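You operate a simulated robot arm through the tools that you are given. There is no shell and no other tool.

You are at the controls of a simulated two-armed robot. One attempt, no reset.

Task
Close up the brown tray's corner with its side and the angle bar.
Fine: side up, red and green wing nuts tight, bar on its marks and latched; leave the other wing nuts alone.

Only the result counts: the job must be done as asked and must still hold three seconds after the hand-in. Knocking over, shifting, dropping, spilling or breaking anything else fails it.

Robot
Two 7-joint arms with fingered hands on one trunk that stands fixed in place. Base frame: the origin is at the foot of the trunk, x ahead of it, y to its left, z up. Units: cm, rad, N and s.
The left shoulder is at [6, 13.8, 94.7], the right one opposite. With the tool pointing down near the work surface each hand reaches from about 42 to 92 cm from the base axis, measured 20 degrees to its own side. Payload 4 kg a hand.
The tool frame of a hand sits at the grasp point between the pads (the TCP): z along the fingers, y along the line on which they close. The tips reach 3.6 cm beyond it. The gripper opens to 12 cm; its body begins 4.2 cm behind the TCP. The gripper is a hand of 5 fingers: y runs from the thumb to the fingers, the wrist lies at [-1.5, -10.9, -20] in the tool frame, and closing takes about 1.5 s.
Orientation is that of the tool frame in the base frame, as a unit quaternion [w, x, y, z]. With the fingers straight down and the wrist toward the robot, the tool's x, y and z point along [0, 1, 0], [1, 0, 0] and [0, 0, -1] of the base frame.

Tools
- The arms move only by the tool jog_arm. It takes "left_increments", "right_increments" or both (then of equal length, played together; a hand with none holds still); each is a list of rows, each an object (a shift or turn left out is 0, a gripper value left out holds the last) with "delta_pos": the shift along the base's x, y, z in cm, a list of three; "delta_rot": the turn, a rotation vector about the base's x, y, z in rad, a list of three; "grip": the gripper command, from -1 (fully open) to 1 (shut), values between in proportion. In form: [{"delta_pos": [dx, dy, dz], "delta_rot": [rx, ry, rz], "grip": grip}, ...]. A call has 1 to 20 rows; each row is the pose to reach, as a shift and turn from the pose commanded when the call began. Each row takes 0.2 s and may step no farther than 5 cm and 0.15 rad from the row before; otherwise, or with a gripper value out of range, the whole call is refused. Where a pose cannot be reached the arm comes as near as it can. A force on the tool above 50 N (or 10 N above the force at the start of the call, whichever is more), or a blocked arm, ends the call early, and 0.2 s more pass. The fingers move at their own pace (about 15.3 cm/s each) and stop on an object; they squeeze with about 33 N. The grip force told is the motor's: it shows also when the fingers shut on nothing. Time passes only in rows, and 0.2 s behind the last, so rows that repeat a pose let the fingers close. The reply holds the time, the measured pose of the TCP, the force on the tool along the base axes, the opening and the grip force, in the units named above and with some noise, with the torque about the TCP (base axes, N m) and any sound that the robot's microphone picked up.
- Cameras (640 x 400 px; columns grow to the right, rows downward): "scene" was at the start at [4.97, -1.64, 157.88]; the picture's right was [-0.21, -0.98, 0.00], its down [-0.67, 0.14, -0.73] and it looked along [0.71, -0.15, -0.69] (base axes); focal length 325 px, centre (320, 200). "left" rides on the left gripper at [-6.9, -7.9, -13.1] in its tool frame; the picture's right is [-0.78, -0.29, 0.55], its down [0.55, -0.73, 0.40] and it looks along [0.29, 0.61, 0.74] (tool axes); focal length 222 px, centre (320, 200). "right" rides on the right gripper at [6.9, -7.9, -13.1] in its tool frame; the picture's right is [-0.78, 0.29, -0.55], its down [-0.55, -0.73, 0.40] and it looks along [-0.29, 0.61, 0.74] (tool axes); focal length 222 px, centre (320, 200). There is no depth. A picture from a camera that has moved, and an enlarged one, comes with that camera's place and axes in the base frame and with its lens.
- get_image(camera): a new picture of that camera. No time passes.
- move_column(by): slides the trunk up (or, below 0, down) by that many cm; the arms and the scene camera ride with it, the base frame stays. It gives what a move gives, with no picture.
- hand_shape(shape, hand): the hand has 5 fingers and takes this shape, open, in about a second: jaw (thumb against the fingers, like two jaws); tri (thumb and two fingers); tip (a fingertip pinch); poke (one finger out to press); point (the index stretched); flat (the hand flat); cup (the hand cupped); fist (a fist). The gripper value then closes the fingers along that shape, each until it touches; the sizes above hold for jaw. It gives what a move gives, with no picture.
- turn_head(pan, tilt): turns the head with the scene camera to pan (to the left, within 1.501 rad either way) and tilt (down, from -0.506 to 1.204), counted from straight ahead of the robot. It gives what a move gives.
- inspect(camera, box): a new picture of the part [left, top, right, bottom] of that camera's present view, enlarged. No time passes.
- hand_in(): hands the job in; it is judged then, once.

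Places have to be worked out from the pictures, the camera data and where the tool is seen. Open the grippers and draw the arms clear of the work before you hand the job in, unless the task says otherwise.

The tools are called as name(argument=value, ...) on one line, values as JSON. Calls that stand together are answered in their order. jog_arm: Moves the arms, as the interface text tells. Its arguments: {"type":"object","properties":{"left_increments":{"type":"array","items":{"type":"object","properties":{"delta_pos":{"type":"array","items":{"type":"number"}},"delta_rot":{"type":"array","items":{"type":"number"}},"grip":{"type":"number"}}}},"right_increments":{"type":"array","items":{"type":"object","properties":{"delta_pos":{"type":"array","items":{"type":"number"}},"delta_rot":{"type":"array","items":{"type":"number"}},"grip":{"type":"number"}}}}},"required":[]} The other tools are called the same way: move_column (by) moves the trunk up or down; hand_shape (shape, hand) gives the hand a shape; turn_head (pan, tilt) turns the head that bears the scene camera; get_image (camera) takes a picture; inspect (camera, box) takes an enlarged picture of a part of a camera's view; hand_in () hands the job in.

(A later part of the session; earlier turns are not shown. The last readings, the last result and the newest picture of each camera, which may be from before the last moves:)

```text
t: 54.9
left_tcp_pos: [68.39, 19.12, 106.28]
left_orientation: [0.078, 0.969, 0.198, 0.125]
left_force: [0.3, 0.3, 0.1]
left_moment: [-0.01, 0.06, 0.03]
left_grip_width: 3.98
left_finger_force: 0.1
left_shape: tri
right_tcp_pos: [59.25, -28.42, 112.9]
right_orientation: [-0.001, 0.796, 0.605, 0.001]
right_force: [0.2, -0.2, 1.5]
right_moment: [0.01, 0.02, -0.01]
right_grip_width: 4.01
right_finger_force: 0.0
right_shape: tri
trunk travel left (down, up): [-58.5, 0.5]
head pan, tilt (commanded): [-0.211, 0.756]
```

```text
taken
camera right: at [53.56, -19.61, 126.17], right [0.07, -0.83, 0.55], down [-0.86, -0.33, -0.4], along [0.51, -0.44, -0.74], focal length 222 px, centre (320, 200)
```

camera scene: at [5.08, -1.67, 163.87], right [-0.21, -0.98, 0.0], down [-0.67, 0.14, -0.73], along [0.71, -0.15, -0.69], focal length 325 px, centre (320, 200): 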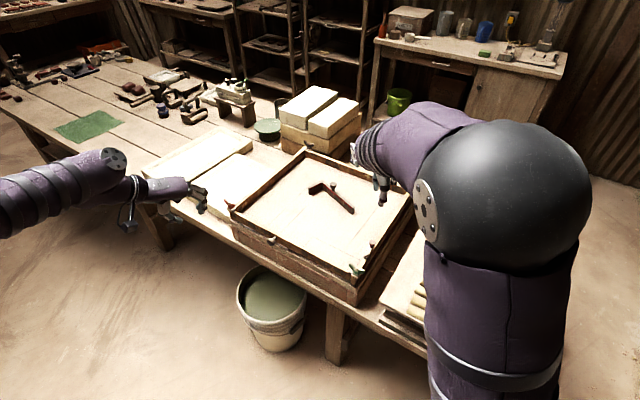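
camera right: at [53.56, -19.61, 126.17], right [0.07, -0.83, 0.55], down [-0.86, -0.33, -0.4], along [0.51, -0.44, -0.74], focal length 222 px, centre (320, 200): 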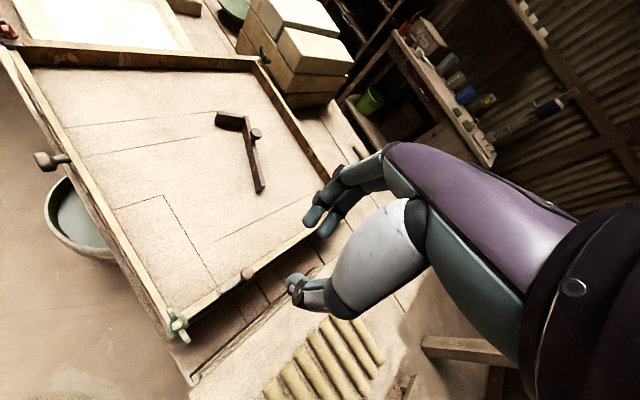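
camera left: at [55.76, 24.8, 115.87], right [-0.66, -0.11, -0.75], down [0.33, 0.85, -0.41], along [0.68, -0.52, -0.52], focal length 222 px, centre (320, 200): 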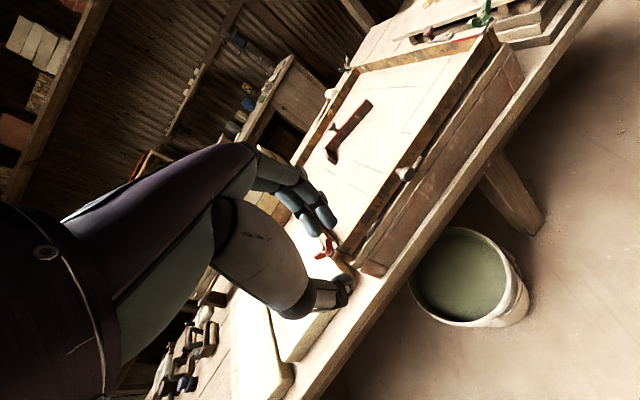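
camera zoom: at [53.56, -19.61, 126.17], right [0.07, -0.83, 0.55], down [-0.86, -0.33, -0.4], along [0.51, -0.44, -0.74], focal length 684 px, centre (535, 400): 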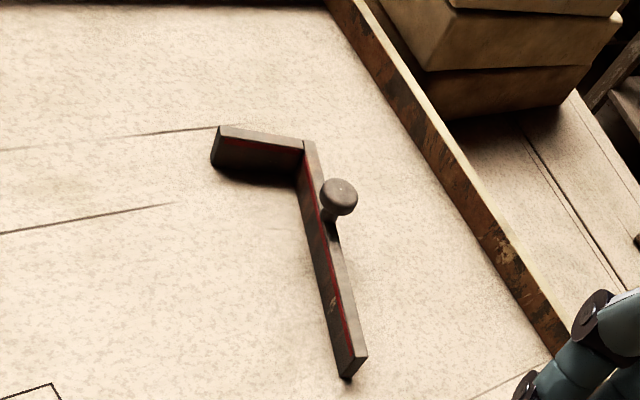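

I get precise views of the outline corner from the right camera to fix the floor height and the marks.

inspect(camera="right", box=[100, 180, 260, 310])

inspect(camera="scene", box=[298, 230, 330, 254])

inspect(camera="left", box=[300, 60, 480, 200])

```text
3.08 times, centred on (180, 245) of right
camera zoom: at [53.56, -19.61, 126.17], right [0.07, -0.83, 0.55], down [-0.86, -0.33, -0.4], along [0.51, -0.44, -0.74], focal length 684 px, centre (751, 62)
```

zoom: 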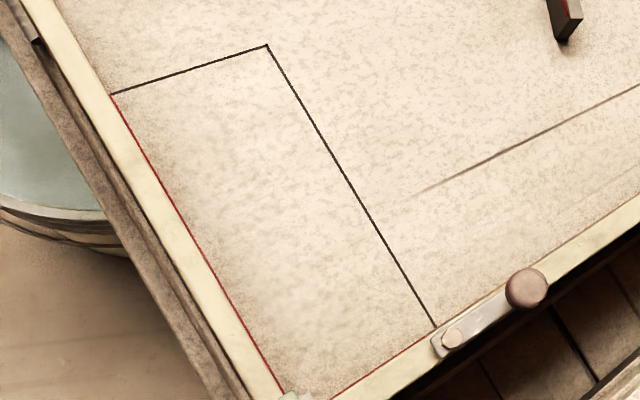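

```text
16.00 times, centred on (314, 242) of scene
camera zoom: at [5.08, -1.67, 163.87], right [-0.21, -0.98, 0.0], down [-0.67, 0.14, -0.73], along [0.71, -0.15, -0.69], focal length 5200 px, centre (416, -472)
```

zoom: 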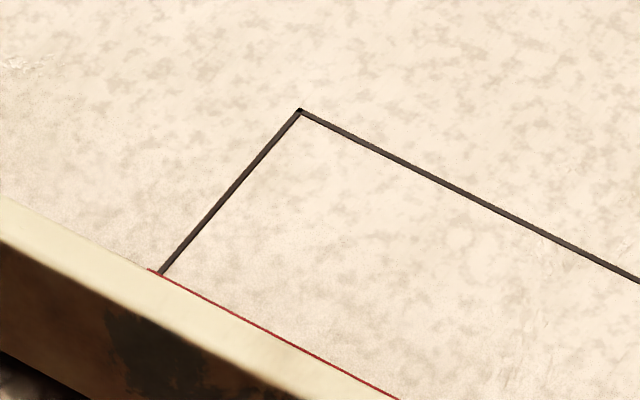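

```text
2.86 times, centred on (390, 130) of left
camera zoom: at [55.76, 24.8, 115.87], right [-0.66, -0.11, -0.75], down [0.33, 0.85, -0.41], along [0.68, -0.52, -0.52], focal length 635 px, centre (120, 400)
```

zoom: 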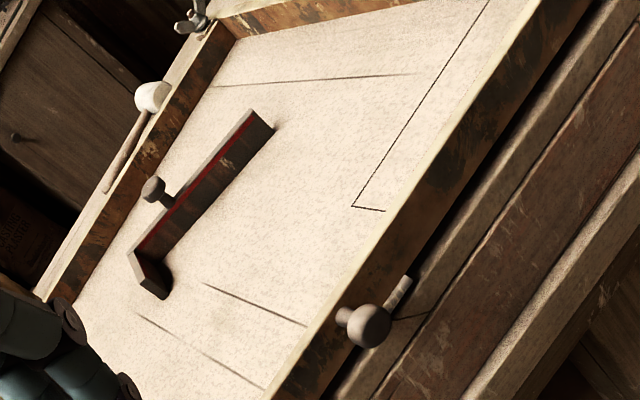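

I move the right hand above the bar's long leg, yawed across it and tilted 0.25 rad along it so that the arm can reach.

jog_arm(right_increments=[{"delta_pos": [3.5, 0.2, -1.0], "delta_rot": [0.028, -0.0236, -0.1202]}, {"delta_pos": [7.1, 0.4, -2.0], "delta_rot": [0.0566, -0.0471, -0.2404]}, {"delta_pos": [10.7, 0.6, -4.0], "delta_rot": [0.0849, -0.0707, -0.3606]}, {"delta_pos": [14.3, 0.8, -6.0], "delta_rot": [0.1131, -0.0943, -0.4809]}, {"delta_pos": [17.8, 1.0, -9.0], "delta_rot": [0.1414, -0.1179, -0.6011]}, {"delta_pos": [21.4, 1.2, -12.0], "delta_rot": [0.1697, -0.1414, -0.7213]}, {"delta_pos": [24.94, 1.5, -15.0], "delta_rot": [0.198, -0.165, -0.8415]}, {"delta_pos": [24.94, 1.5, -15.0], "delta_rot": [0.198, -0.165, -0.8415]}])

get_image(camera="right")

get_image(camera="scene")

```text
t: 56.7
left_tcp_pos: [68.31, 19.16, 106.42]
left_orientation: [0.077, 0.969, 0.198, 0.127]
left_force: [-0.2, 0.3, 0.1]
left_moment: [-0.02, 0.02, 0.0]
left_grip_width: 3.98
left_finger_force: 0.1
left_shape: tri
right_tcp_pos: [84.15, -26.91, 98.1]
right_orientation: [-0.028, 0.967, 0.222, 0.121]
right_force: [-0.5, 0.6, 0.3]
right_moment: [0.01, -0.04, 0.02]
right_grip_width: 3.99
right_finger_force: 0.0
right_shape: tri
trunk travel left (down, up): [-58.5, 0.5]
head pan, tilt (commanded): [-0.211, 0.756]
```

```text
taken
camera right: at [83.75, -18.21, 112.5], right [-0.68, -0.65, 0.34], down [-0.71, 0.47, -0.52], along [0.18, -0.59, -0.78], focal length 222 px, centre (320, 200)
```

right: 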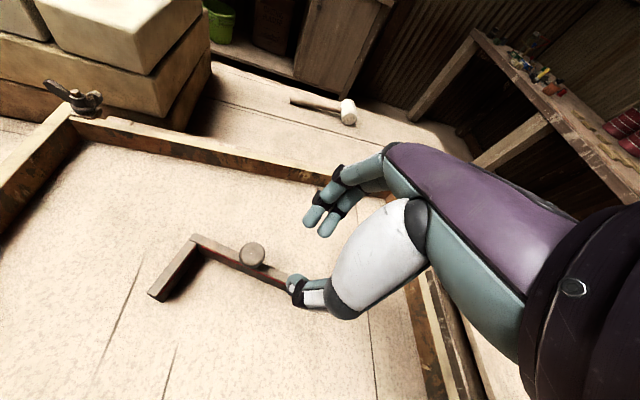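

```text
taken
camera scene: at [4.89, -1.6, 163.89], right [-0.21, -0.98, 0.0], down [-0.67, 0.14, -0.73], along [0.71, -0.15, -0.69], focal length 325 px, centre (320, 200)
```

scene: 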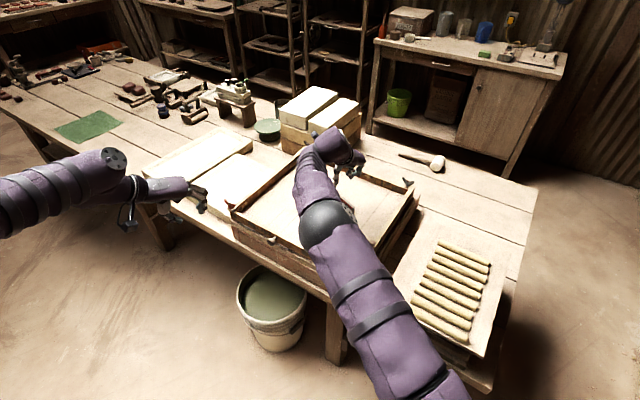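

The knob and bar show where computed. I zoom in to check the alignment across the leg before lowering.

inspect(camera="right", box=[140, 190, 340, 320])

```text
3.08 times, centred on (240, 255) of right
camera zoom: at [83.75, -18.21, 112.5], right [-0.68, -0.65, 0.34], down [-0.71, 0.47, -0.52], along [0.18, -0.59, -0.78], focal length 684 px, centre (566, 31)
```

zoom: 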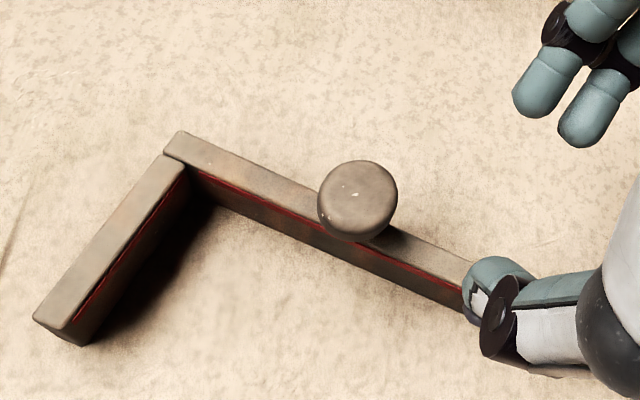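

Alignment is within a few millimetres. I lower the right hand over the leg, stopping just above the floor.

jog_arm(right_increments=[{"delta_pos": [0.1, 0.15, -3.0]}, {"delta_pos": [0.1, 0.15, -6.0]}, {"delta_pos": [0.1, 0.15, -8.5]}, {"delta_pos": [0.1, 0.15, -9.5]}, {"delta_pos": [0.1, 0.15, -10.2]}, {"delta_pos": [0.1, 0.15, -10.2]}])

inspect(camera="right", box=[140, 170, 380, 320])

```text
t: 58.1
left_tcp_pos: [68.26, 19.11, 106.36]
left_orientation: [0.076, 0.969, 0.197, 0.125]
left_force: [0.4, -0.1, 0.9]
left_moment: [-0.02, 0.0, 0.04]
left_grip_width: 4.0
left_finger_force: 0.0
left_shape: tri
right_tcp_pos: [84.33, -26.93, 87.86]
right_orientation: [-0.028, 0.967, 0.224, 0.122]
right_force: [1.3, -1.2, 6.8]
right_moment: [-0.21, -0.06, 0.06]
right_grip_width: 4.05
right_finger_force: 0.0
right_shape: tri
trunk travel left (down, up): [-58.5, 0.5]
head pan, tilt (commanded): [-0.211, 0.756]
```

```text
2.67 times, centred on (260, 245) of right
camera zoom: at [83.92, -18.13, 102.36], right [-0.68, -0.65, 0.33], down [-0.71, 0.47, -0.52], along [0.19, -0.59, -0.78], focal length 592 px, centre (480, 80)
```

zoom: 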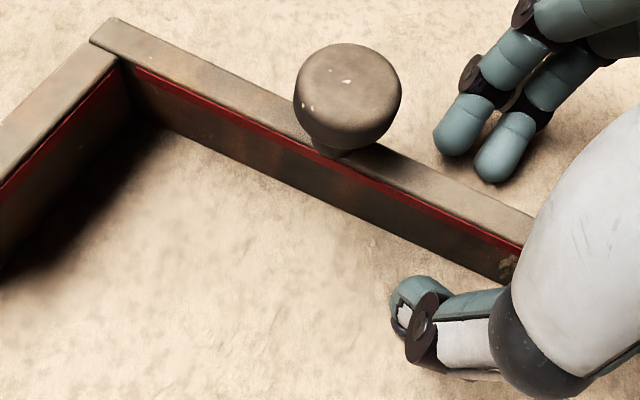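

The fingertips touch the floor (7 N at TCP z=87.9). I rise 0.3 cm and close on the leg.

jog_arm(right_increments=[{"delta_pos": [0, 0, 0.3]}, {"delta_pos": [0, 0, 0.3], "grip": 0.7}, {"delta_pos": [0, 0, 0.3], "grip": 1}, {"delta_pos": [0, 0, 0.3], "grip": 1}, {"delta_pos": [0, 0, 0.3], "grip": 1}, {"delta_pos": [0, 0, 0.3], "grip": 1}])

inspect(camera="right", box=[140, 170, 380, 320])

```text
t: 59.5
left_tcp_pos: [68.37, 19.05, 106.38]
left_orientation: [0.077, 0.969, 0.197, 0.125]
left_force: [0.1, 0.2, -0.8]
left_moment: [0.02, -0.04, 0.04]
left_grip_width: 4.0
left_finger_force: 0.1
left_shape: tri
right_tcp_pos: [84.32, -26.74, 88.03]
right_orientation: [-0.029, 0.967, 0.222, 0.121]
right_force: [-0.1, 0.2, -0.1]
right_moment: [-0.03, -0.02, -0.09]
right_grip_width: 0.63
right_finger_force: 32.1
right_shape: tri
trunk travel left (down, up): [-58.5, 0.5]
head pan, tilt (commanded): [-0.211, 0.756]
```

```text
2.67 times, centred on (260, 245) of right
camera zoom: at [83.94, -18.17, 102.42], right [-0.68, -0.65, 0.34], down [-0.71, 0.47, -0.52], along [0.18, -0.59, -0.78], focal length 592 px, centre (480, 80)
```

zoom: 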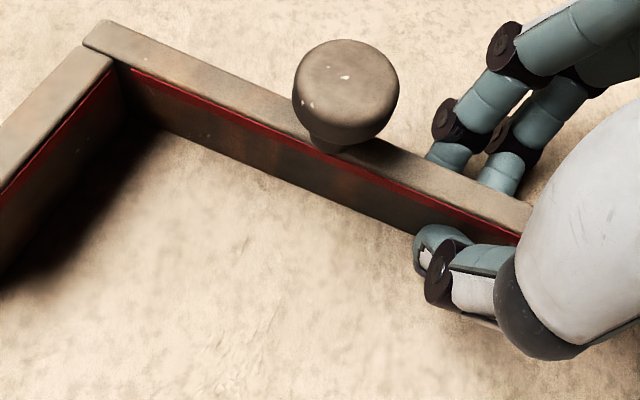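

The leg is gripped. I drag the bar level along the floor toward its marks, turning it by about 18° on the way to a staging spot 1 cm short of both walls.

jog_arm(right_increments=[{"delta_pos": [-1.0, 0.25, 0.1], "delta_rot": [0, 0, 0.016]}, {"delta_pos": [-3.0, 0.75, 0.1], "delta_rot": [0, 0, 0.048]}, {"delta_pos": [-5.0, 1.27, 0.1], "delta_rot": [0, 0, 0.08]}, {"delta_pos": [-7.0, 1.78, 0.1], "delta_rot": [0, 0, 0.112]}, {"delta_pos": [-9.0, 2.3, 0.1], "delta_rot": [0, 0, 0.143]}, {"delta_pos": [-11.0, 2.8, 0.1], "delta_rot": [0, 0, 0.175]}, {"delta_pos": [-13.0, 3.3, 0.1], "delta_rot": [0, 0, 0.207]}, {"delta_pos": [-15.0, 3.82, 0.1], "delta_rot": [0, 0, 0.239]}, {"delta_pos": [-17.0, 4.33, 0.1], "delta_rot": [0, 0, 0.271]}, {"delta_pos": [-18.7, 4.77, 0.1], "delta_rot": [0, 0, 0.3]}, {"delta_pos": [-18.7, 4.77, 0.1], "delta_rot": [0, 0, 0.314]}])

get_image(camera="right")

get_image(camera="scene")

get_image(camera="left")

```text
t: 61.9
left_tcp_pos: [68.45, 19.12, 106.44]
left_orientation: [0.077, 0.969, 0.198, 0.124]
left_force: [0.2, -0.4, 0.9]
left_moment: [-0.02, 0.02, 0.0]
left_grip_width: 3.99
left_finger_force: 0.1
left_shape: tri
right_tcp_pos: [65.5, -22.01, 88.23]
right_orientation: [-0.047, 0.92, 0.372, 0.115]
right_force: [0.5, -0.4, -0.1]
right_moment: [-0.04, -0.01, -0.05]
right_grip_width: 0.62
right_finger_force: 33.7
right_shape: tri
trunk travel left (down, up): [-58.5, 0.5]
head pan, tilt (commanded): [-0.211, 0.756]
```

```text
taken
camera right: at [62.54, -13.92, 102.67], right [-0.44, -0.83, 0.34], down [-0.82, 0.23, -0.52], along [0.36, -0.51, -0.78], focal length 222 px, centre (320, 200)
```

right: 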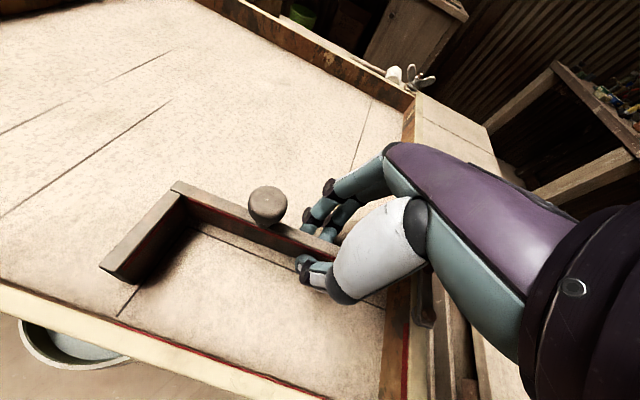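

```text
taken
camera scene: at [5.04, -1.65, 163.88], right [-0.21, -0.98, 0.0], down [-0.67, 0.14, -0.73], along [0.71, -0.15, -0.69], focal length 325 px, centre (320, 200)
```

scene: 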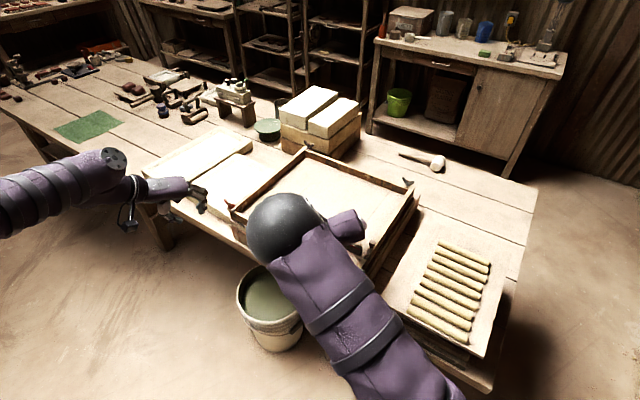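

```text
taken
camera left: at [55.78, 24.81, 115.9], right [-0.66, -0.11, -0.75], down [0.33, 0.85, -0.41], along [0.68, -0.52, -0.52], focal length 222 px, centre (320, 200)
```

left: 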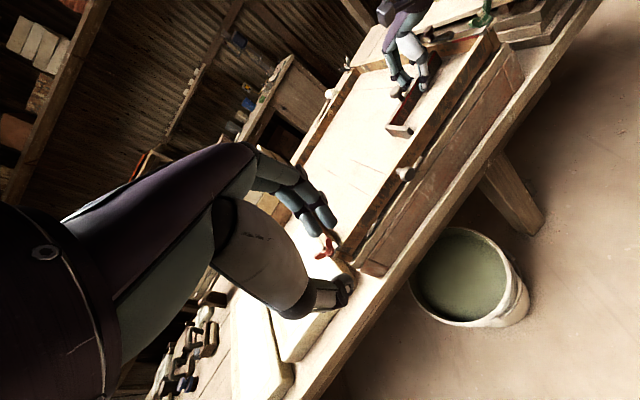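

The bar came along. I zoom in from the right and left cameras to compare it with the drawn lines.

inspect(camera="right", box=[80, 160, 340, 330])

inspect(camera="left", box=[360, 10, 510, 160])

inspect(camera="right", box=[340, 220, 440, 380])

```text
2.35 times, centred on (210, 245) of right
camera zoom: at [62.54, -13.92, 102.67], right [-0.44, -0.83, 0.34], down [-0.82, 0.23, -0.52], along [0.36, -0.51, -0.78], focal length 523 px, centre (579, 94)
```

zoom: 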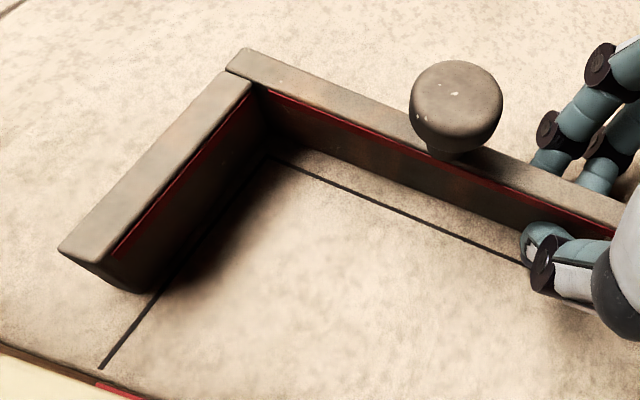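

```text
2.67 times, centred on (435, 85) of left
camera zoom: at [55.78, 24.81, 115.9], right [-0.66, -0.11, -0.75], down [0.33, 0.85, -0.41], along [0.68, -0.52, -0.52], focal length 592 px, centre (13, 507)
```

zoom: 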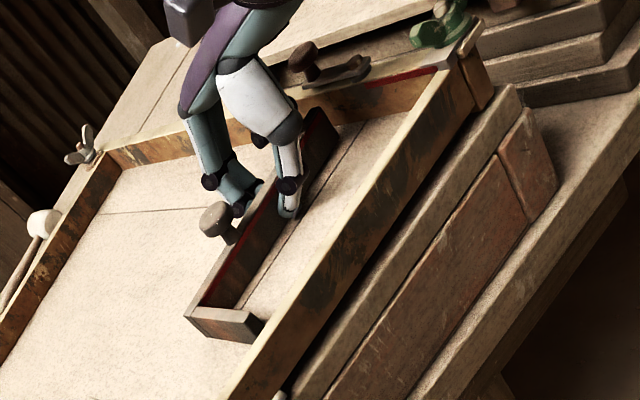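

```text
2.50 times, centred on (390, 300) of right
camera zoom: at [62.54, -13.92, 102.67], right [-0.44, -0.83, 0.34], down [-0.82, 0.23, -0.52], along [0.36, -0.51, -0.78], focal length 555 px, centre (145, -50)
```

zoom: 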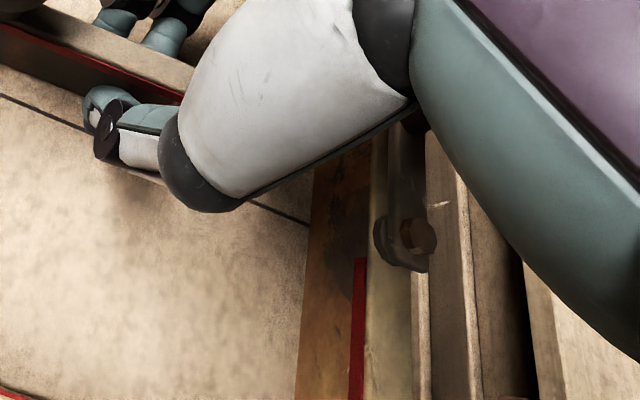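

The bar lies at about 226° with its outer corner some 1.5 cm from the mark in both directions. I slide it most of the way, with a tiny turn back.

jog_arm(right_increments=[{"delta_pos": [-0.5, 0.0, 0], "delta_rot": [0, 0, -0.005]}, {"delta_pos": [-1.0, 0.02, 0], "delta_rot": [0, 0, -0.01]}, {"delta_pos": [-1.5, 0.03, 0], "delta_rot": [0, 0, -0.015]}, {"delta_pos": [-1.7, 0.03, 0], "delta_rot": [0, 0, -0.015]}, {"delta_pos": [-1.7, 0.03, 0], "delta_rot": [0, 0, -0.015]}])

inspect(camera="right", box=[80, 160, 340, 330])

inspect(camera="left", box=[390, 10, 510, 160])

inspect(camera="right", box=[340, 220, 440, 380])

```text
t: 63.1
left_tcp_pos: [68.38, 19.12, 106.4]
left_orientation: [0.077, 0.969, 0.197, 0.125]
left_force: [-0.2, -0.4, 0.6]
left_moment: [0.0, 0.02, -0.01]
left_grip_width: 4.01
left_finger_force: 0.1
left_shape: tri
right_tcp_pos: [63.92, -21.9, 88.26]
right_orientation: [-0.046, 0.923, 0.364, 0.116]
right_force: [0.9, 0.6, 0.4]
right_moment: [-0.02, 0.0, -0.04]
right_grip_width: 0.6
right_finger_force: 32.3
right_shape: tri
trunk travel left (down, up): [-58.5, 0.5]
head pan, tilt (commanded): [-0.211, 0.756]
```

```text
2.35 times, centred on (210, 245) of right
camera zoom: at [61.02, -13.77, 102.71], right [-0.46, -0.82, 0.34], down [-0.82, 0.24, -0.52], along [0.35, -0.51, -0.78], focal length 523 px, centre (579, 94)
```

zoom: 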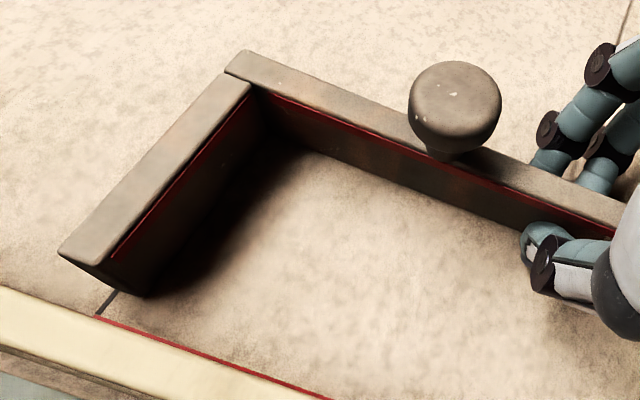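

```text
2.67 times, centred on (450, 85) of left
camera zoom: at [55.77, 24.82, 115.9], right [-0.66, -0.11, -0.75], down [0.33, 0.85, -0.41], along [0.68, -0.52, -0.52], focal length 592 px, centre (-27, 507)
```

zoom: 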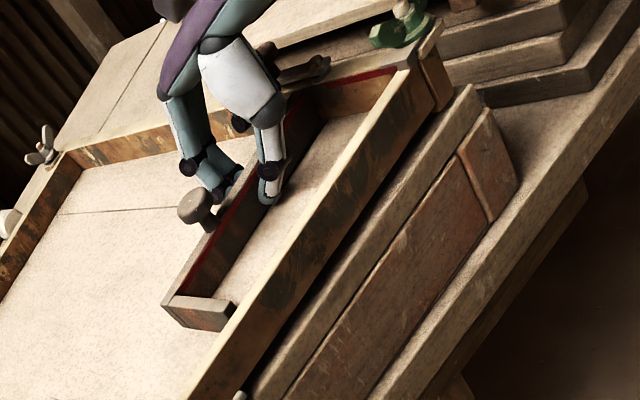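

```text
2.50 times, centred on (390, 300) of right
camera zoom: at [61.02, -13.77, 102.71], right [-0.46, -0.82, 0.34], down [-0.82, 0.24, -0.52], along [0.35, -0.51, -0.78], focal length 555 px, centre (145, -50)
```

zoom: 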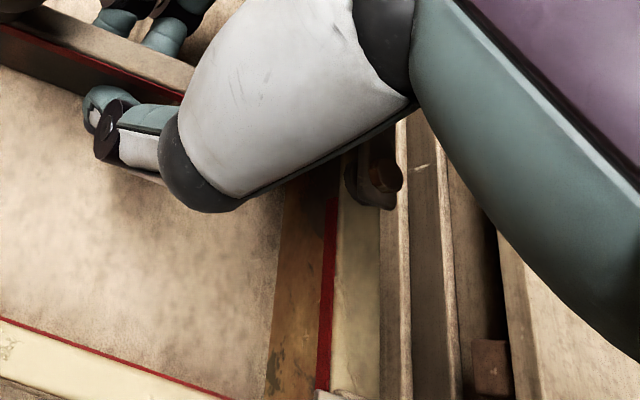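

About 0.5 cm is left in each direction. I zoom in at high magnification to measure the bar's angle better.

inspect(camera="right", box=[165, 170, 213, 205])

inspect(camera="right", box=[270, 205, 350, 265])

inspect(camera="right", box=[95, 240, 155, 300])

```text
11.43 times, centred on (189, 188) of right
camera zoom: at [61.02, -13.77, 102.71], right [-0.46, -0.82, 0.34], down [-0.82, 0.24, -0.52], along [0.35, -0.51, -0.78], focal length 2538 px, centre (1817, 343)
```

zoom: 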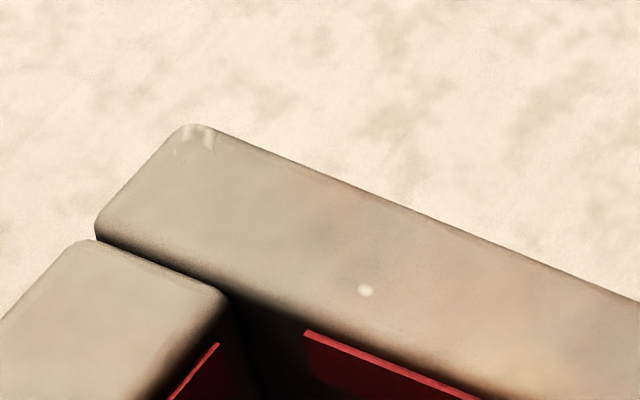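

```text
6.67 times, centred on (310, 235) of right
camera zoom: at [61.02, -13.77, 102.71], right [-0.46, -0.82, 0.34], down [-0.82, 0.24, -0.52], along [0.35, -0.51, -0.78], focal length 1481 px, centre (387, -33)
```

zoom: 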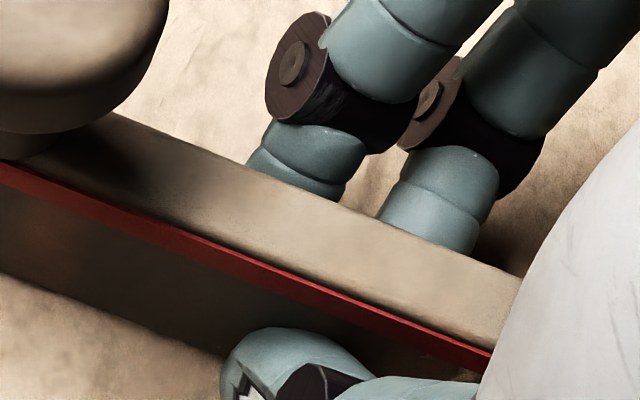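

```text
6.67 times, centred on (125, 270) of right
camera zoom: at [61.02, -13.77, 102.71], right [-0.46, -0.82, 0.34], down [-0.82, 0.24, -0.52], along [0.35, -0.51, -0.78], focal length 1481 px, centre (1620, -267)
```

zoom: 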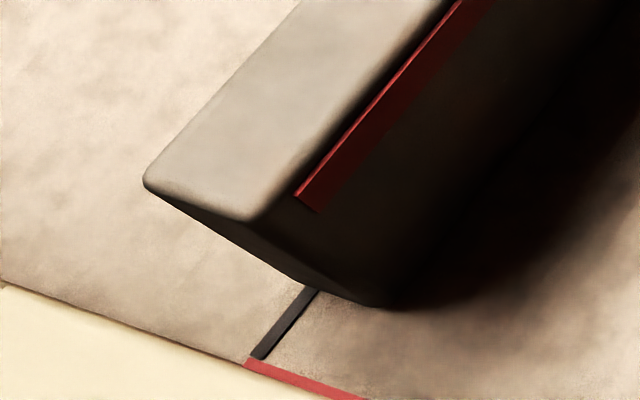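

The short mark lies about 0.35 cm inside the bar's outer face, and the bar is about 0.8° over-turned. I slide by another ~0.6 cm with a tiny turn, watching for wall contact.

jog_arm(right_increments=[{"delta_pos": [-0.2, 0.04, 0], "delta_rot": [0, 0, -0.004]}, {"delta_pos": [-0.4, 0.08, 0], "delta_rot": [0, 0, -0.008]}, {"delta_pos": [-0.55, 0.11, 0], "delta_rot": [0, 0, -0.012]}, {"delta_pos": [-0.55, 0.11, 0], "delta_rot": [0, 0, -0.012]}])

inspect(camera="right", box=[80, 160, 340, 330])

inspect(camera="right", box=[95, 240, 155, 300])

inspect(camera="left", box=[410, 10, 490, 80])

```text
t: 64.1
left_tcp_pos: [68.33, 19.08, 106.34]
left_orientation: [0.078, 0.969, 0.198, 0.126]
left_force: [0.3, -0.1, -0.1]
left_moment: [0.02, -0.03, 0.02]
left_grip_width: 4.02
left_finger_force: 0.0
left_shape: tri
right_tcp_pos: [63.23, -21.89, 88.17]
right_orientation: [-0.045, 0.925, 0.359, 0.116]
right_force: [0.8, 0.2, 0.8]
right_moment: [-0.03, 0.0, -0.03]
right_grip_width: 0.61
right_finger_force: 32.6
right_shape: tri
trunk travel left (down, up): [-58.5, 0.5]
head pan, tilt (commanded): [-0.211, 0.756]
```

```text
2.35 times, centred on (210, 245) of right
camera zoom: at [60.58, -13.63, 102.7], right [-0.47, -0.82, 0.34], down [-0.82, 0.25, -0.52], along [0.34, -0.52, -0.78], focal length 523 px, centre (579, 94)
```

zoom: 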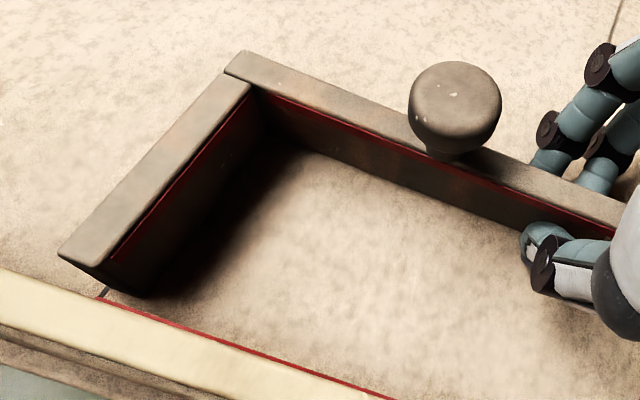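

```text
6.67 times, centred on (125, 270) of right
camera zoom: at [60.58, -13.63, 102.7], right [-0.47, -0.82, 0.34], down [-0.82, 0.25, -0.52], along [0.34, -0.52, -0.78], focal length 1481 px, centre (1620, -267)
```

zoom: 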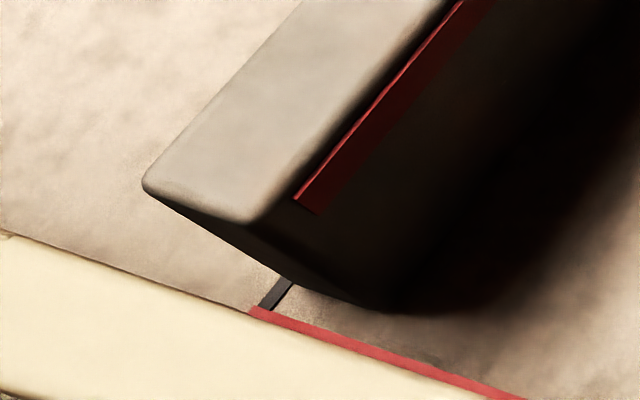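

```text
5.71 times, centred on (450, 45) of left
camera zoom: at [55.76, 24.81, 115.9], right [-0.66, -0.11, -0.75], down [0.33, 0.85, -0.41], along [0.68, -0.52, -0.52], focal length 1269 px, centre (-423, 1086)
```

zoom: 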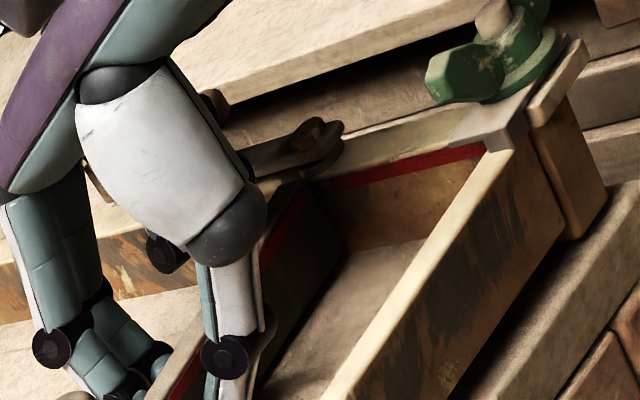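

The short mark now lines up with the bar's outer face. I release the bar, lift the hand straight up and look from above.

jog_arm(right_increments=[{"grip": 0.6}, {"grip": 0.33}, {"grip": 0.33}, {"delta_pos": [0, 0, 2.0], "grip": 0.33}, {"delta_pos": [0, 0, 5.0]}, {"delta_pos": [0, 0, 9.0]}, {"delta_pos": [1.5, -1.5, 12.0]}, {"delta_pos": [3.0, -3.0, 14.0]}, {"delta_pos": [3.0, -3.0, 14.0]}])

get_image(camera="right")

inspect(camera="left", box=[360, 10, 510, 160])

get_image(camera="scene")

```text
t: 66.1
left_tcp_pos: [68.27, 19.11, 106.52]
left_orientation: [0.077, 0.969, 0.198, 0.126]
left_force: [-0.5, -0.2, -0.4]
left_moment: [0.02, -0.01, -0.01]
left_grip_width: 4.0
left_finger_force: 0.1
left_shape: tri
right_tcp_pos: [66.43, -25.01, 102.37]
right_orientation: [-0.045, 0.925, 0.359, 0.116]
right_force: [0.4, -0.6, -0.1]
right_moment: [0.0, -0.01, -0.01]
right_grip_width: 3.99
right_finger_force: 0.1
right_shape: tri
trunk travel left (down, up): [-58.5, 0.5]
head pan, tilt (commanded): [-0.211, 0.756]
```

```text
taken
camera right: at [63.48, -16.79, 116.78], right [-0.46, -0.82, 0.34], down [-0.82, 0.25, -0.52], along [0.34, -0.52, -0.78], focal length 222 px, centre (320, 200)
```

right: 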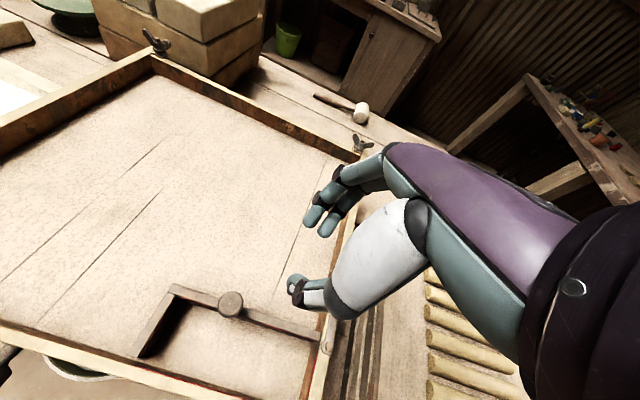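

```text
2.67 times, centred on (435, 85) of left
camera zoom: at [55.74, 24.84, 115.91], right [-0.65, -0.11, -0.75], down [0.33, 0.85, -0.41], along [0.68, -0.52, -0.52], focal length 592 px, centre (13, 507)
```

zoom: 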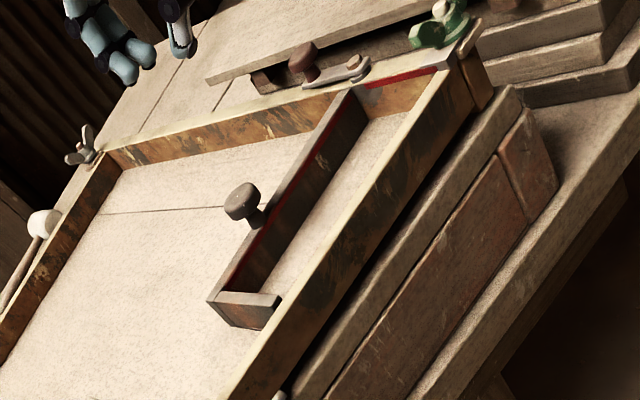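

```text
taken
camera scene: at [4.99, -1.62, 163.88], right [-0.21, -0.98, 0.0], down [-0.67, 0.14, -0.73], along [0.71, -0.15, -0.69], focal length 325 px, centre (320, 200)
```

scene: 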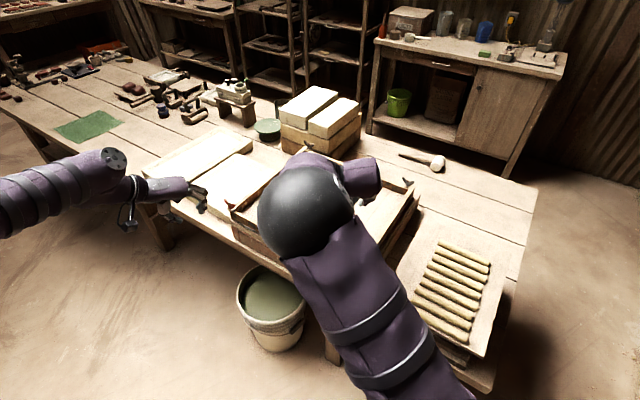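

The bar sits in the corner now. I zoom in on it from above to check the lines on its outer sides.

inspect(camera="right", box=[120, 270, 240, 370])

inspect(camera="right", box=[220, 280, 360, 370])

inspect(camera="right", box=[120, 330, 180, 380])

inspect(camera="right", box=[155, 275, 205, 310])

```text
4.00 times, centred on (180, 320) of right
camera zoom: at [63.48, -16.79, 116.78], right [-0.46, -0.82, 0.34], down [-0.82, 0.25, -0.52], along [0.34, -0.52, -0.78], focal length 888 px, centre (880, -280)
```

zoom: 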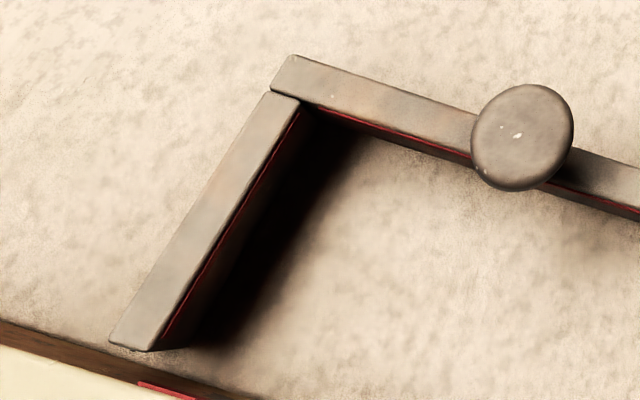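

```text
4.44 times, centred on (290, 325) of right
camera zoom: at [63.48, -16.79, 116.78], right [-0.46, -0.82, 0.34], down [-0.82, 0.25, -0.52], along [0.34, -0.52, -0.78], focal length 987 px, centre (453, -356)
```

zoom: 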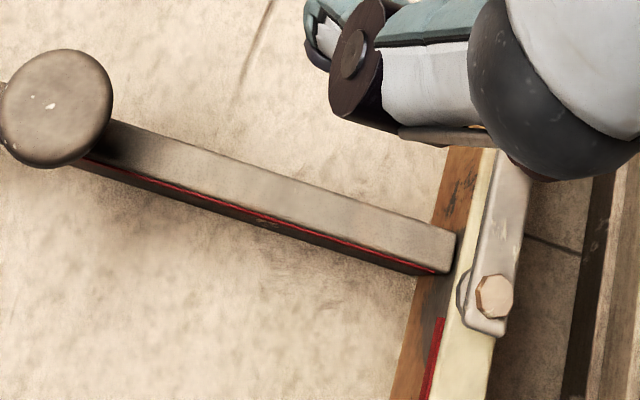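

```text
8.00 times, centred on (150, 355) of right
camera zoom: at [63.48, -16.79, 116.78], right [-0.46, -0.82, 0.34], down [-0.82, 0.25, -0.52], along [0.34, -0.52, -0.78], focal length 1777 px, centre (1680, -1040)
```

zoom: 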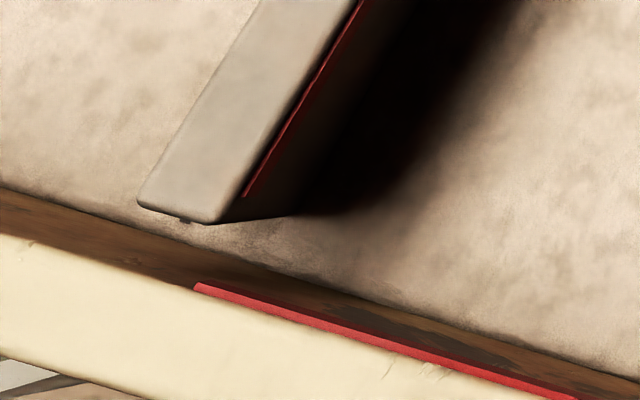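

```text
11.43 times, centred on (180, 292) of right
camera zoom: at [63.48, -16.79, 116.78], right [-0.46, -0.82, 0.34], down [-0.82, 0.25, -0.52], along [0.34, -0.52, -0.78], focal length 2538 px, centre (1920, -857)
```

zoom: 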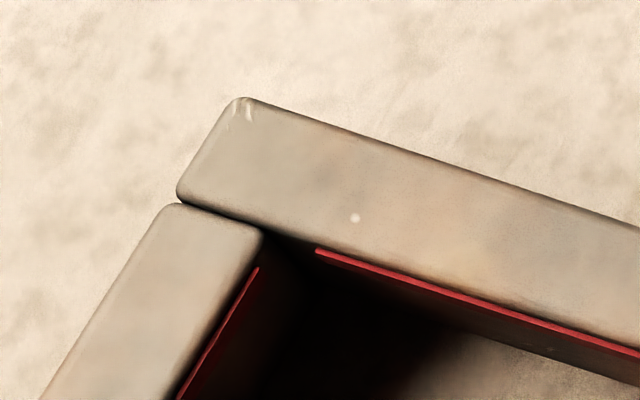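

From this viewpoint the outer side is hidden. I shift the right hand farther back over the tray so that its camera sees the bar's outer long side and the line.

jog_arm(right_increments=[{"delta_pos": [2.0, -2.0, 0.0]}, {"delta_pos": [4.0, -4.0, 0.0]}, {"delta_pos": [6.0, -6.0, 0.0]}, {"delta_pos": [7.0, -7.0, 0.0]}, {"delta_pos": [7.0, -7.0, 0.0]}])

get_image(camera="right")

```text
t: 67.3
left_tcp_pos: [68.37, 19.14, 106.52]
left_orientation: [0.078, 0.969, 0.198, 0.125]
left_force: [0.6, 0.1, -0.4]
left_moment: [0.0, -0.01, -0.01]
left_grip_width: 4.02
left_finger_force: 0.0
left_shape: tri
right_tcp_pos: [73.43, -31.81, 102.04]
right_orientation: [-0.045, 0.925, 0.358, 0.116]
right_force: [-0.2, 0.9, 0.9]
right_moment: [0.02, -0.01, -0.03]
right_grip_width: 3.99
right_finger_force: 0.0
right_shape: tri
trunk travel left (down, up): [-58.5, 0.5]
head pan, tilt (commanded): [-0.211, 0.756]
```

```text
taken
camera right: at [70.58, -23.66, 116.55], right [-0.46, -0.82, 0.34], down [-0.82, 0.25, -0.52], along [0.34, -0.52, -0.78], focal length 222 px, centre (320, 200)
```

right: 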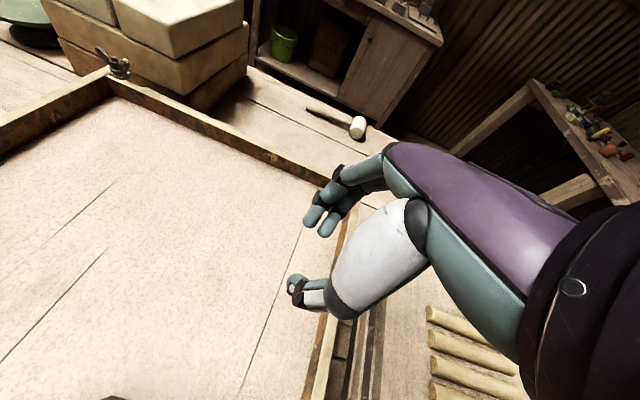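

The camera looks outward from here, so the bar is out of view. I tilt the hand back about 0.66 rad, so that the camera looks straight down just behind the bar.

jog_arm(right_increments=[{"delta_pos": [-2.2, 1.8, 1.0], "delta_rot": [0.085, 0.085, 0]}, {"delta_pos": [-4.4, 3.6, 2.0], "delta_rot": [0.17, 0.17, 0]}, {"delta_pos": [-6.6, 5.5, 2.0], "delta_rot": [0.255, 0.255, 0]}, {"delta_pos": [-8.8, 7.3, 2.0], "delta_rot": [0.34, 0.34, 0]}, {"delta_pos": [-10.0, 8.4, 2.0], "delta_rot": [0.425, 0.425, 0]}, {"delta_pos": [-10.0, 8.4, 2.0], "delta_rot": [0.467, 0.467, 0]}, {"delta_pos": [-10.0, 8.4, 2.0], "delta_rot": [0.467, 0.467, 0]}])

get_image(camera="right")

```text
t: 68.9
left_tcp_pos: [68.31, 19.13, 106.43]
left_orientation: [0.077, 0.969, 0.198, 0.126]
left_force: [-0.5, 0.7, -0.6]
left_moment: [-0.02, 0.02, -0.02]
left_grip_width: 4.0
left_finger_force: 0.1
left_shape: tri
right_tcp_pos: [63.35, -23.46, 104.35]
right_orientation: [-0.337, 0.891, 0.302, -0.02]
right_force: [0.4, 0.2, -0.3]
right_moment: [-0.02, 0.05, 0.0]
right_grip_width: 4.01
right_finger_force: 0.0
right_shape: tri
trunk travel left (down, up): [-58.5, 0.5]
head pan, tilt (commanded): [-0.211, 0.756]
```

```text
taken
camera right: at [68.02, -22.67, 120.53], right [-0.36, -0.93, 0.11], down [-0.93, 0.36, 0.05], along [-0.09, -0.09, -0.99], focal length 222 px, centre (320, 200)
```

right: 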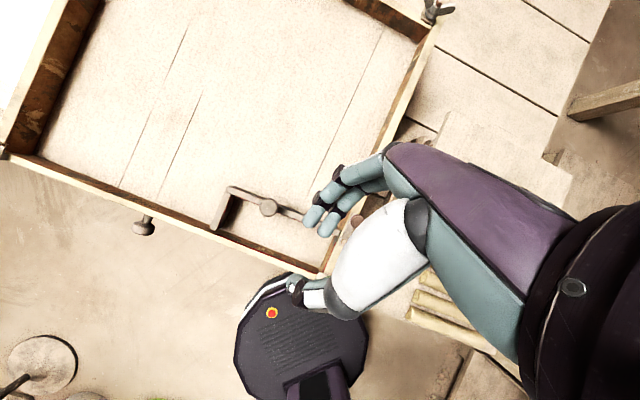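

Now I have a straight-down view. I zoom in on the bar and its marks.

inspect(camera="right", box=[195, 170, 325, 270])

inspect(camera="right", box=[205, 175, 265, 235])

inspect(camera="right", box=[262, 190, 322, 240])

```text
4.00 times, centred on (260, 220) of right
camera zoom: at [68.02, -22.67, 120.53], right [-0.36, -0.93, 0.11], down [-0.93, 0.36, 0.05], along [-0.09, -0.09, -0.99], focal length 888 px, centre (560, 120)
```

zoom: 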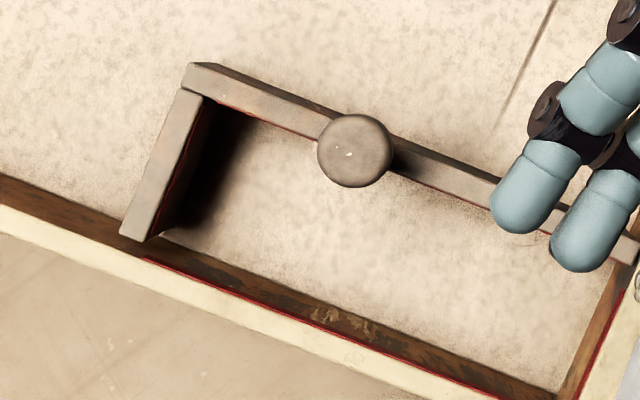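

```text
6.67 times, centred on (235, 205) of right
camera zoom: at [68.02, -22.67, 120.53], right [-0.36, -0.93, 0.11], down [-0.93, 0.36, 0.05], along [-0.09, -0.09, -0.99], focal length 1481 px, centre (887, 167)
```

zoom: 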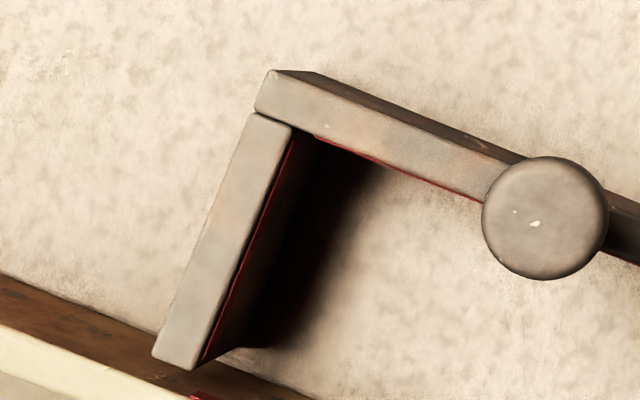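

```text
8.00 times, centred on (292, 215) of right
camera zoom: at [68.02, -22.67, 120.53], right [-0.36, -0.93, 0.11], down [-0.93, 0.36, 0.05], along [-0.09, -0.09, -0.99], focal length 1777 px, centre (544, 80)
```

zoom: 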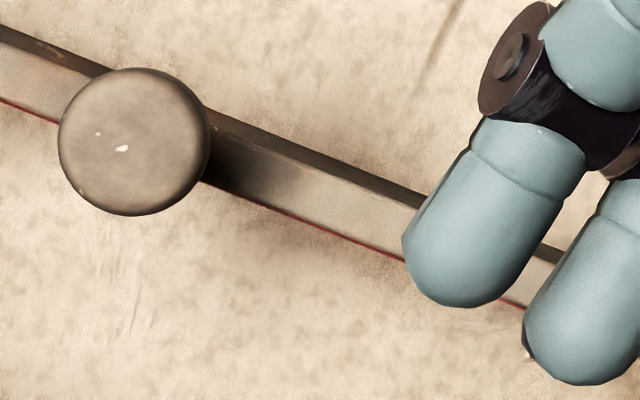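

The line lies under the bar: the bar needs about 0.3 cm more toward the flap and roughly 1° clockwise. I bring the hand back to the former grip pose above the leg.

jog_arm(right_increments=[{"delta_pos": [0.0, 0.3, 0.0], "delta_rot": [-0.093, -0.093, 0]}, {"delta_pos": [0.0, 0.6, -0.5], "delta_rot": [-0.187, -0.187, 0]}, {"delta_pos": [0.0, 0.9, -1.0], "delta_rot": [-0.28, -0.28, 0]}, {"delta_pos": [-0.1, 1.2, -1.5], "delta_rot": [-0.374, -0.374, 0]}, {"delta_pos": [-0.12, 1.57, -2.3], "delta_rot": [-0.467, -0.467, 0]}, {"delta_pos": [-0.12, 1.57, -2.3], "delta_rot": [-0.467, -0.467, 0]}])

get_image(camera="right")

```text
t: 70.3
left_tcp_pos: [68.19, 19.04, 106.51]
left_orientation: [0.077, 0.969, 0.198, 0.125]
left_force: [0.0, -0.4, -0.3]
left_moment: [0.03, -0.01, 0.04]
left_grip_width: 3.99
left_finger_force: 0.0
left_shape: tri
right_tcp_pos: [63.18, -21.95, 101.89]
right_orientation: [-0.045, 0.925, 0.36, 0.118]
right_force: [0.5, 0.3, 0.1]
right_moment: [-0.01, 0.04, 0.0]
right_grip_width: 4.0
right_finger_force: 0.1
right_shape: tri
trunk travel left (down, up): [-58.5, 0.5]
head pan, tilt (commanded): [-0.211, 0.756]
```

```text
taken
camera right: at [60.44, -13.75, 116.42], right [-0.47, -0.82, 0.34], down [-0.82, 0.25, -0.52], along [0.34, -0.52, -0.78], focal length 222 px, centre (320, 200)
```

right: 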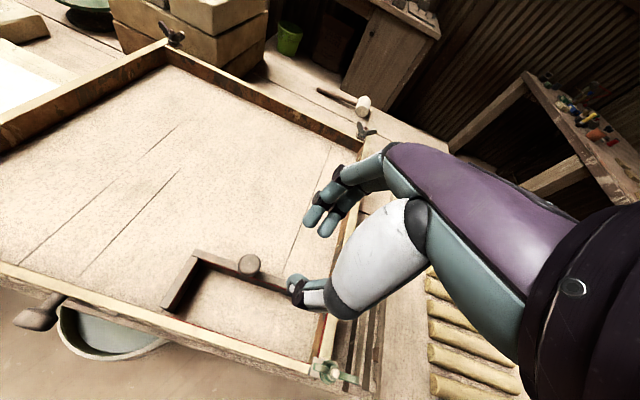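

I lower to the former height and regrip the leg.

jog_arm(right_increments=[{"delta_pos": [0.05, 0.05, -4.0]}, {"delta_pos": [0.05, 0.05, -8.0]}, {"delta_pos": [0.05, 0.05, -11.5]}, {"delta_pos": [0.05, 0.05, -13.6]}, {"delta_pos": [0.05, 0.05, -13.6]}, {"delta_pos": [0.05, 0.05, -13.6], "grip": 0.7}, {"delta_pos": [0.05, 0.05, -13.6], "grip": 1}, {"delta_pos": [0.05, 0.05, -13.6], "grip": 1}, {"delta_pos": [0.05, 0.05, -13.6], "grip": 1}])

inspect(camera="right", box=[80, 160, 340, 330])

inspect(camera="right", box=[95, 240, 155, 300])

```text
t: 72.3
left_tcp_pos: [68.32, 19.2, 106.37]
left_orientation: [0.077, 0.969, 0.198, 0.125]
left_force: [0.4, 0.4, 0.3]
left_moment: [0.02, 0.03, 0.0]
left_grip_width: 4.02
left_finger_force: 0.1
left_shape: tri
right_tcp_pos: [63.23, -21.85, 88.24]
right_orientation: [-0.045, 0.925, 0.359, 0.116]
right_force: [0.5, 1.1, 0.5]
right_moment: [-0.03, -0.02, 0.03]
right_grip_width: 0.48
right_finger_force: 33.2
right_shape: tri
trunk travel left (down, up): [-58.5, 0.5]
head pan, tilt (commanded): [-0.211, 0.756]
```

```text
2.35 times, centred on (210, 245) of right
camera zoom: at [60.43, -13.6, 102.74], right [-0.46, -0.82, 0.34], down [-0.82, 0.25, -0.52], along [0.34, -0.52, -0.78], focal length 523 px, centre (579, 94)
```

zoom: 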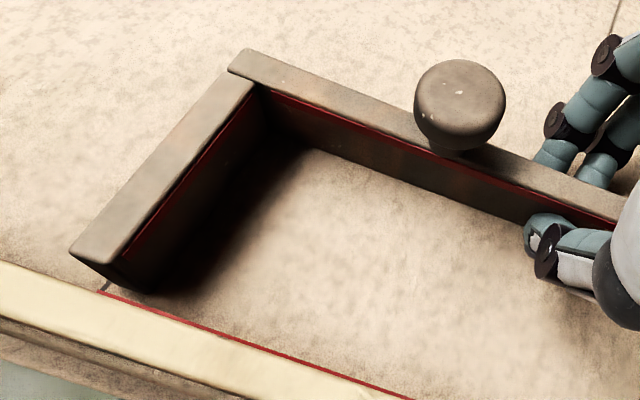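

```text
6.67 times, centred on (125, 270) of right
camera zoom: at [60.43, -13.6, 102.74], right [-0.46, -0.82, 0.34], down [-0.82, 0.25, -0.52], along [0.34, -0.52, -0.78], focal length 1481 px, centre (1620, -267)
```

zoom: 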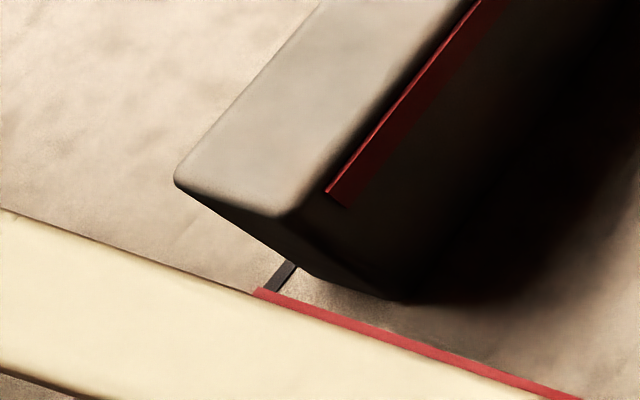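

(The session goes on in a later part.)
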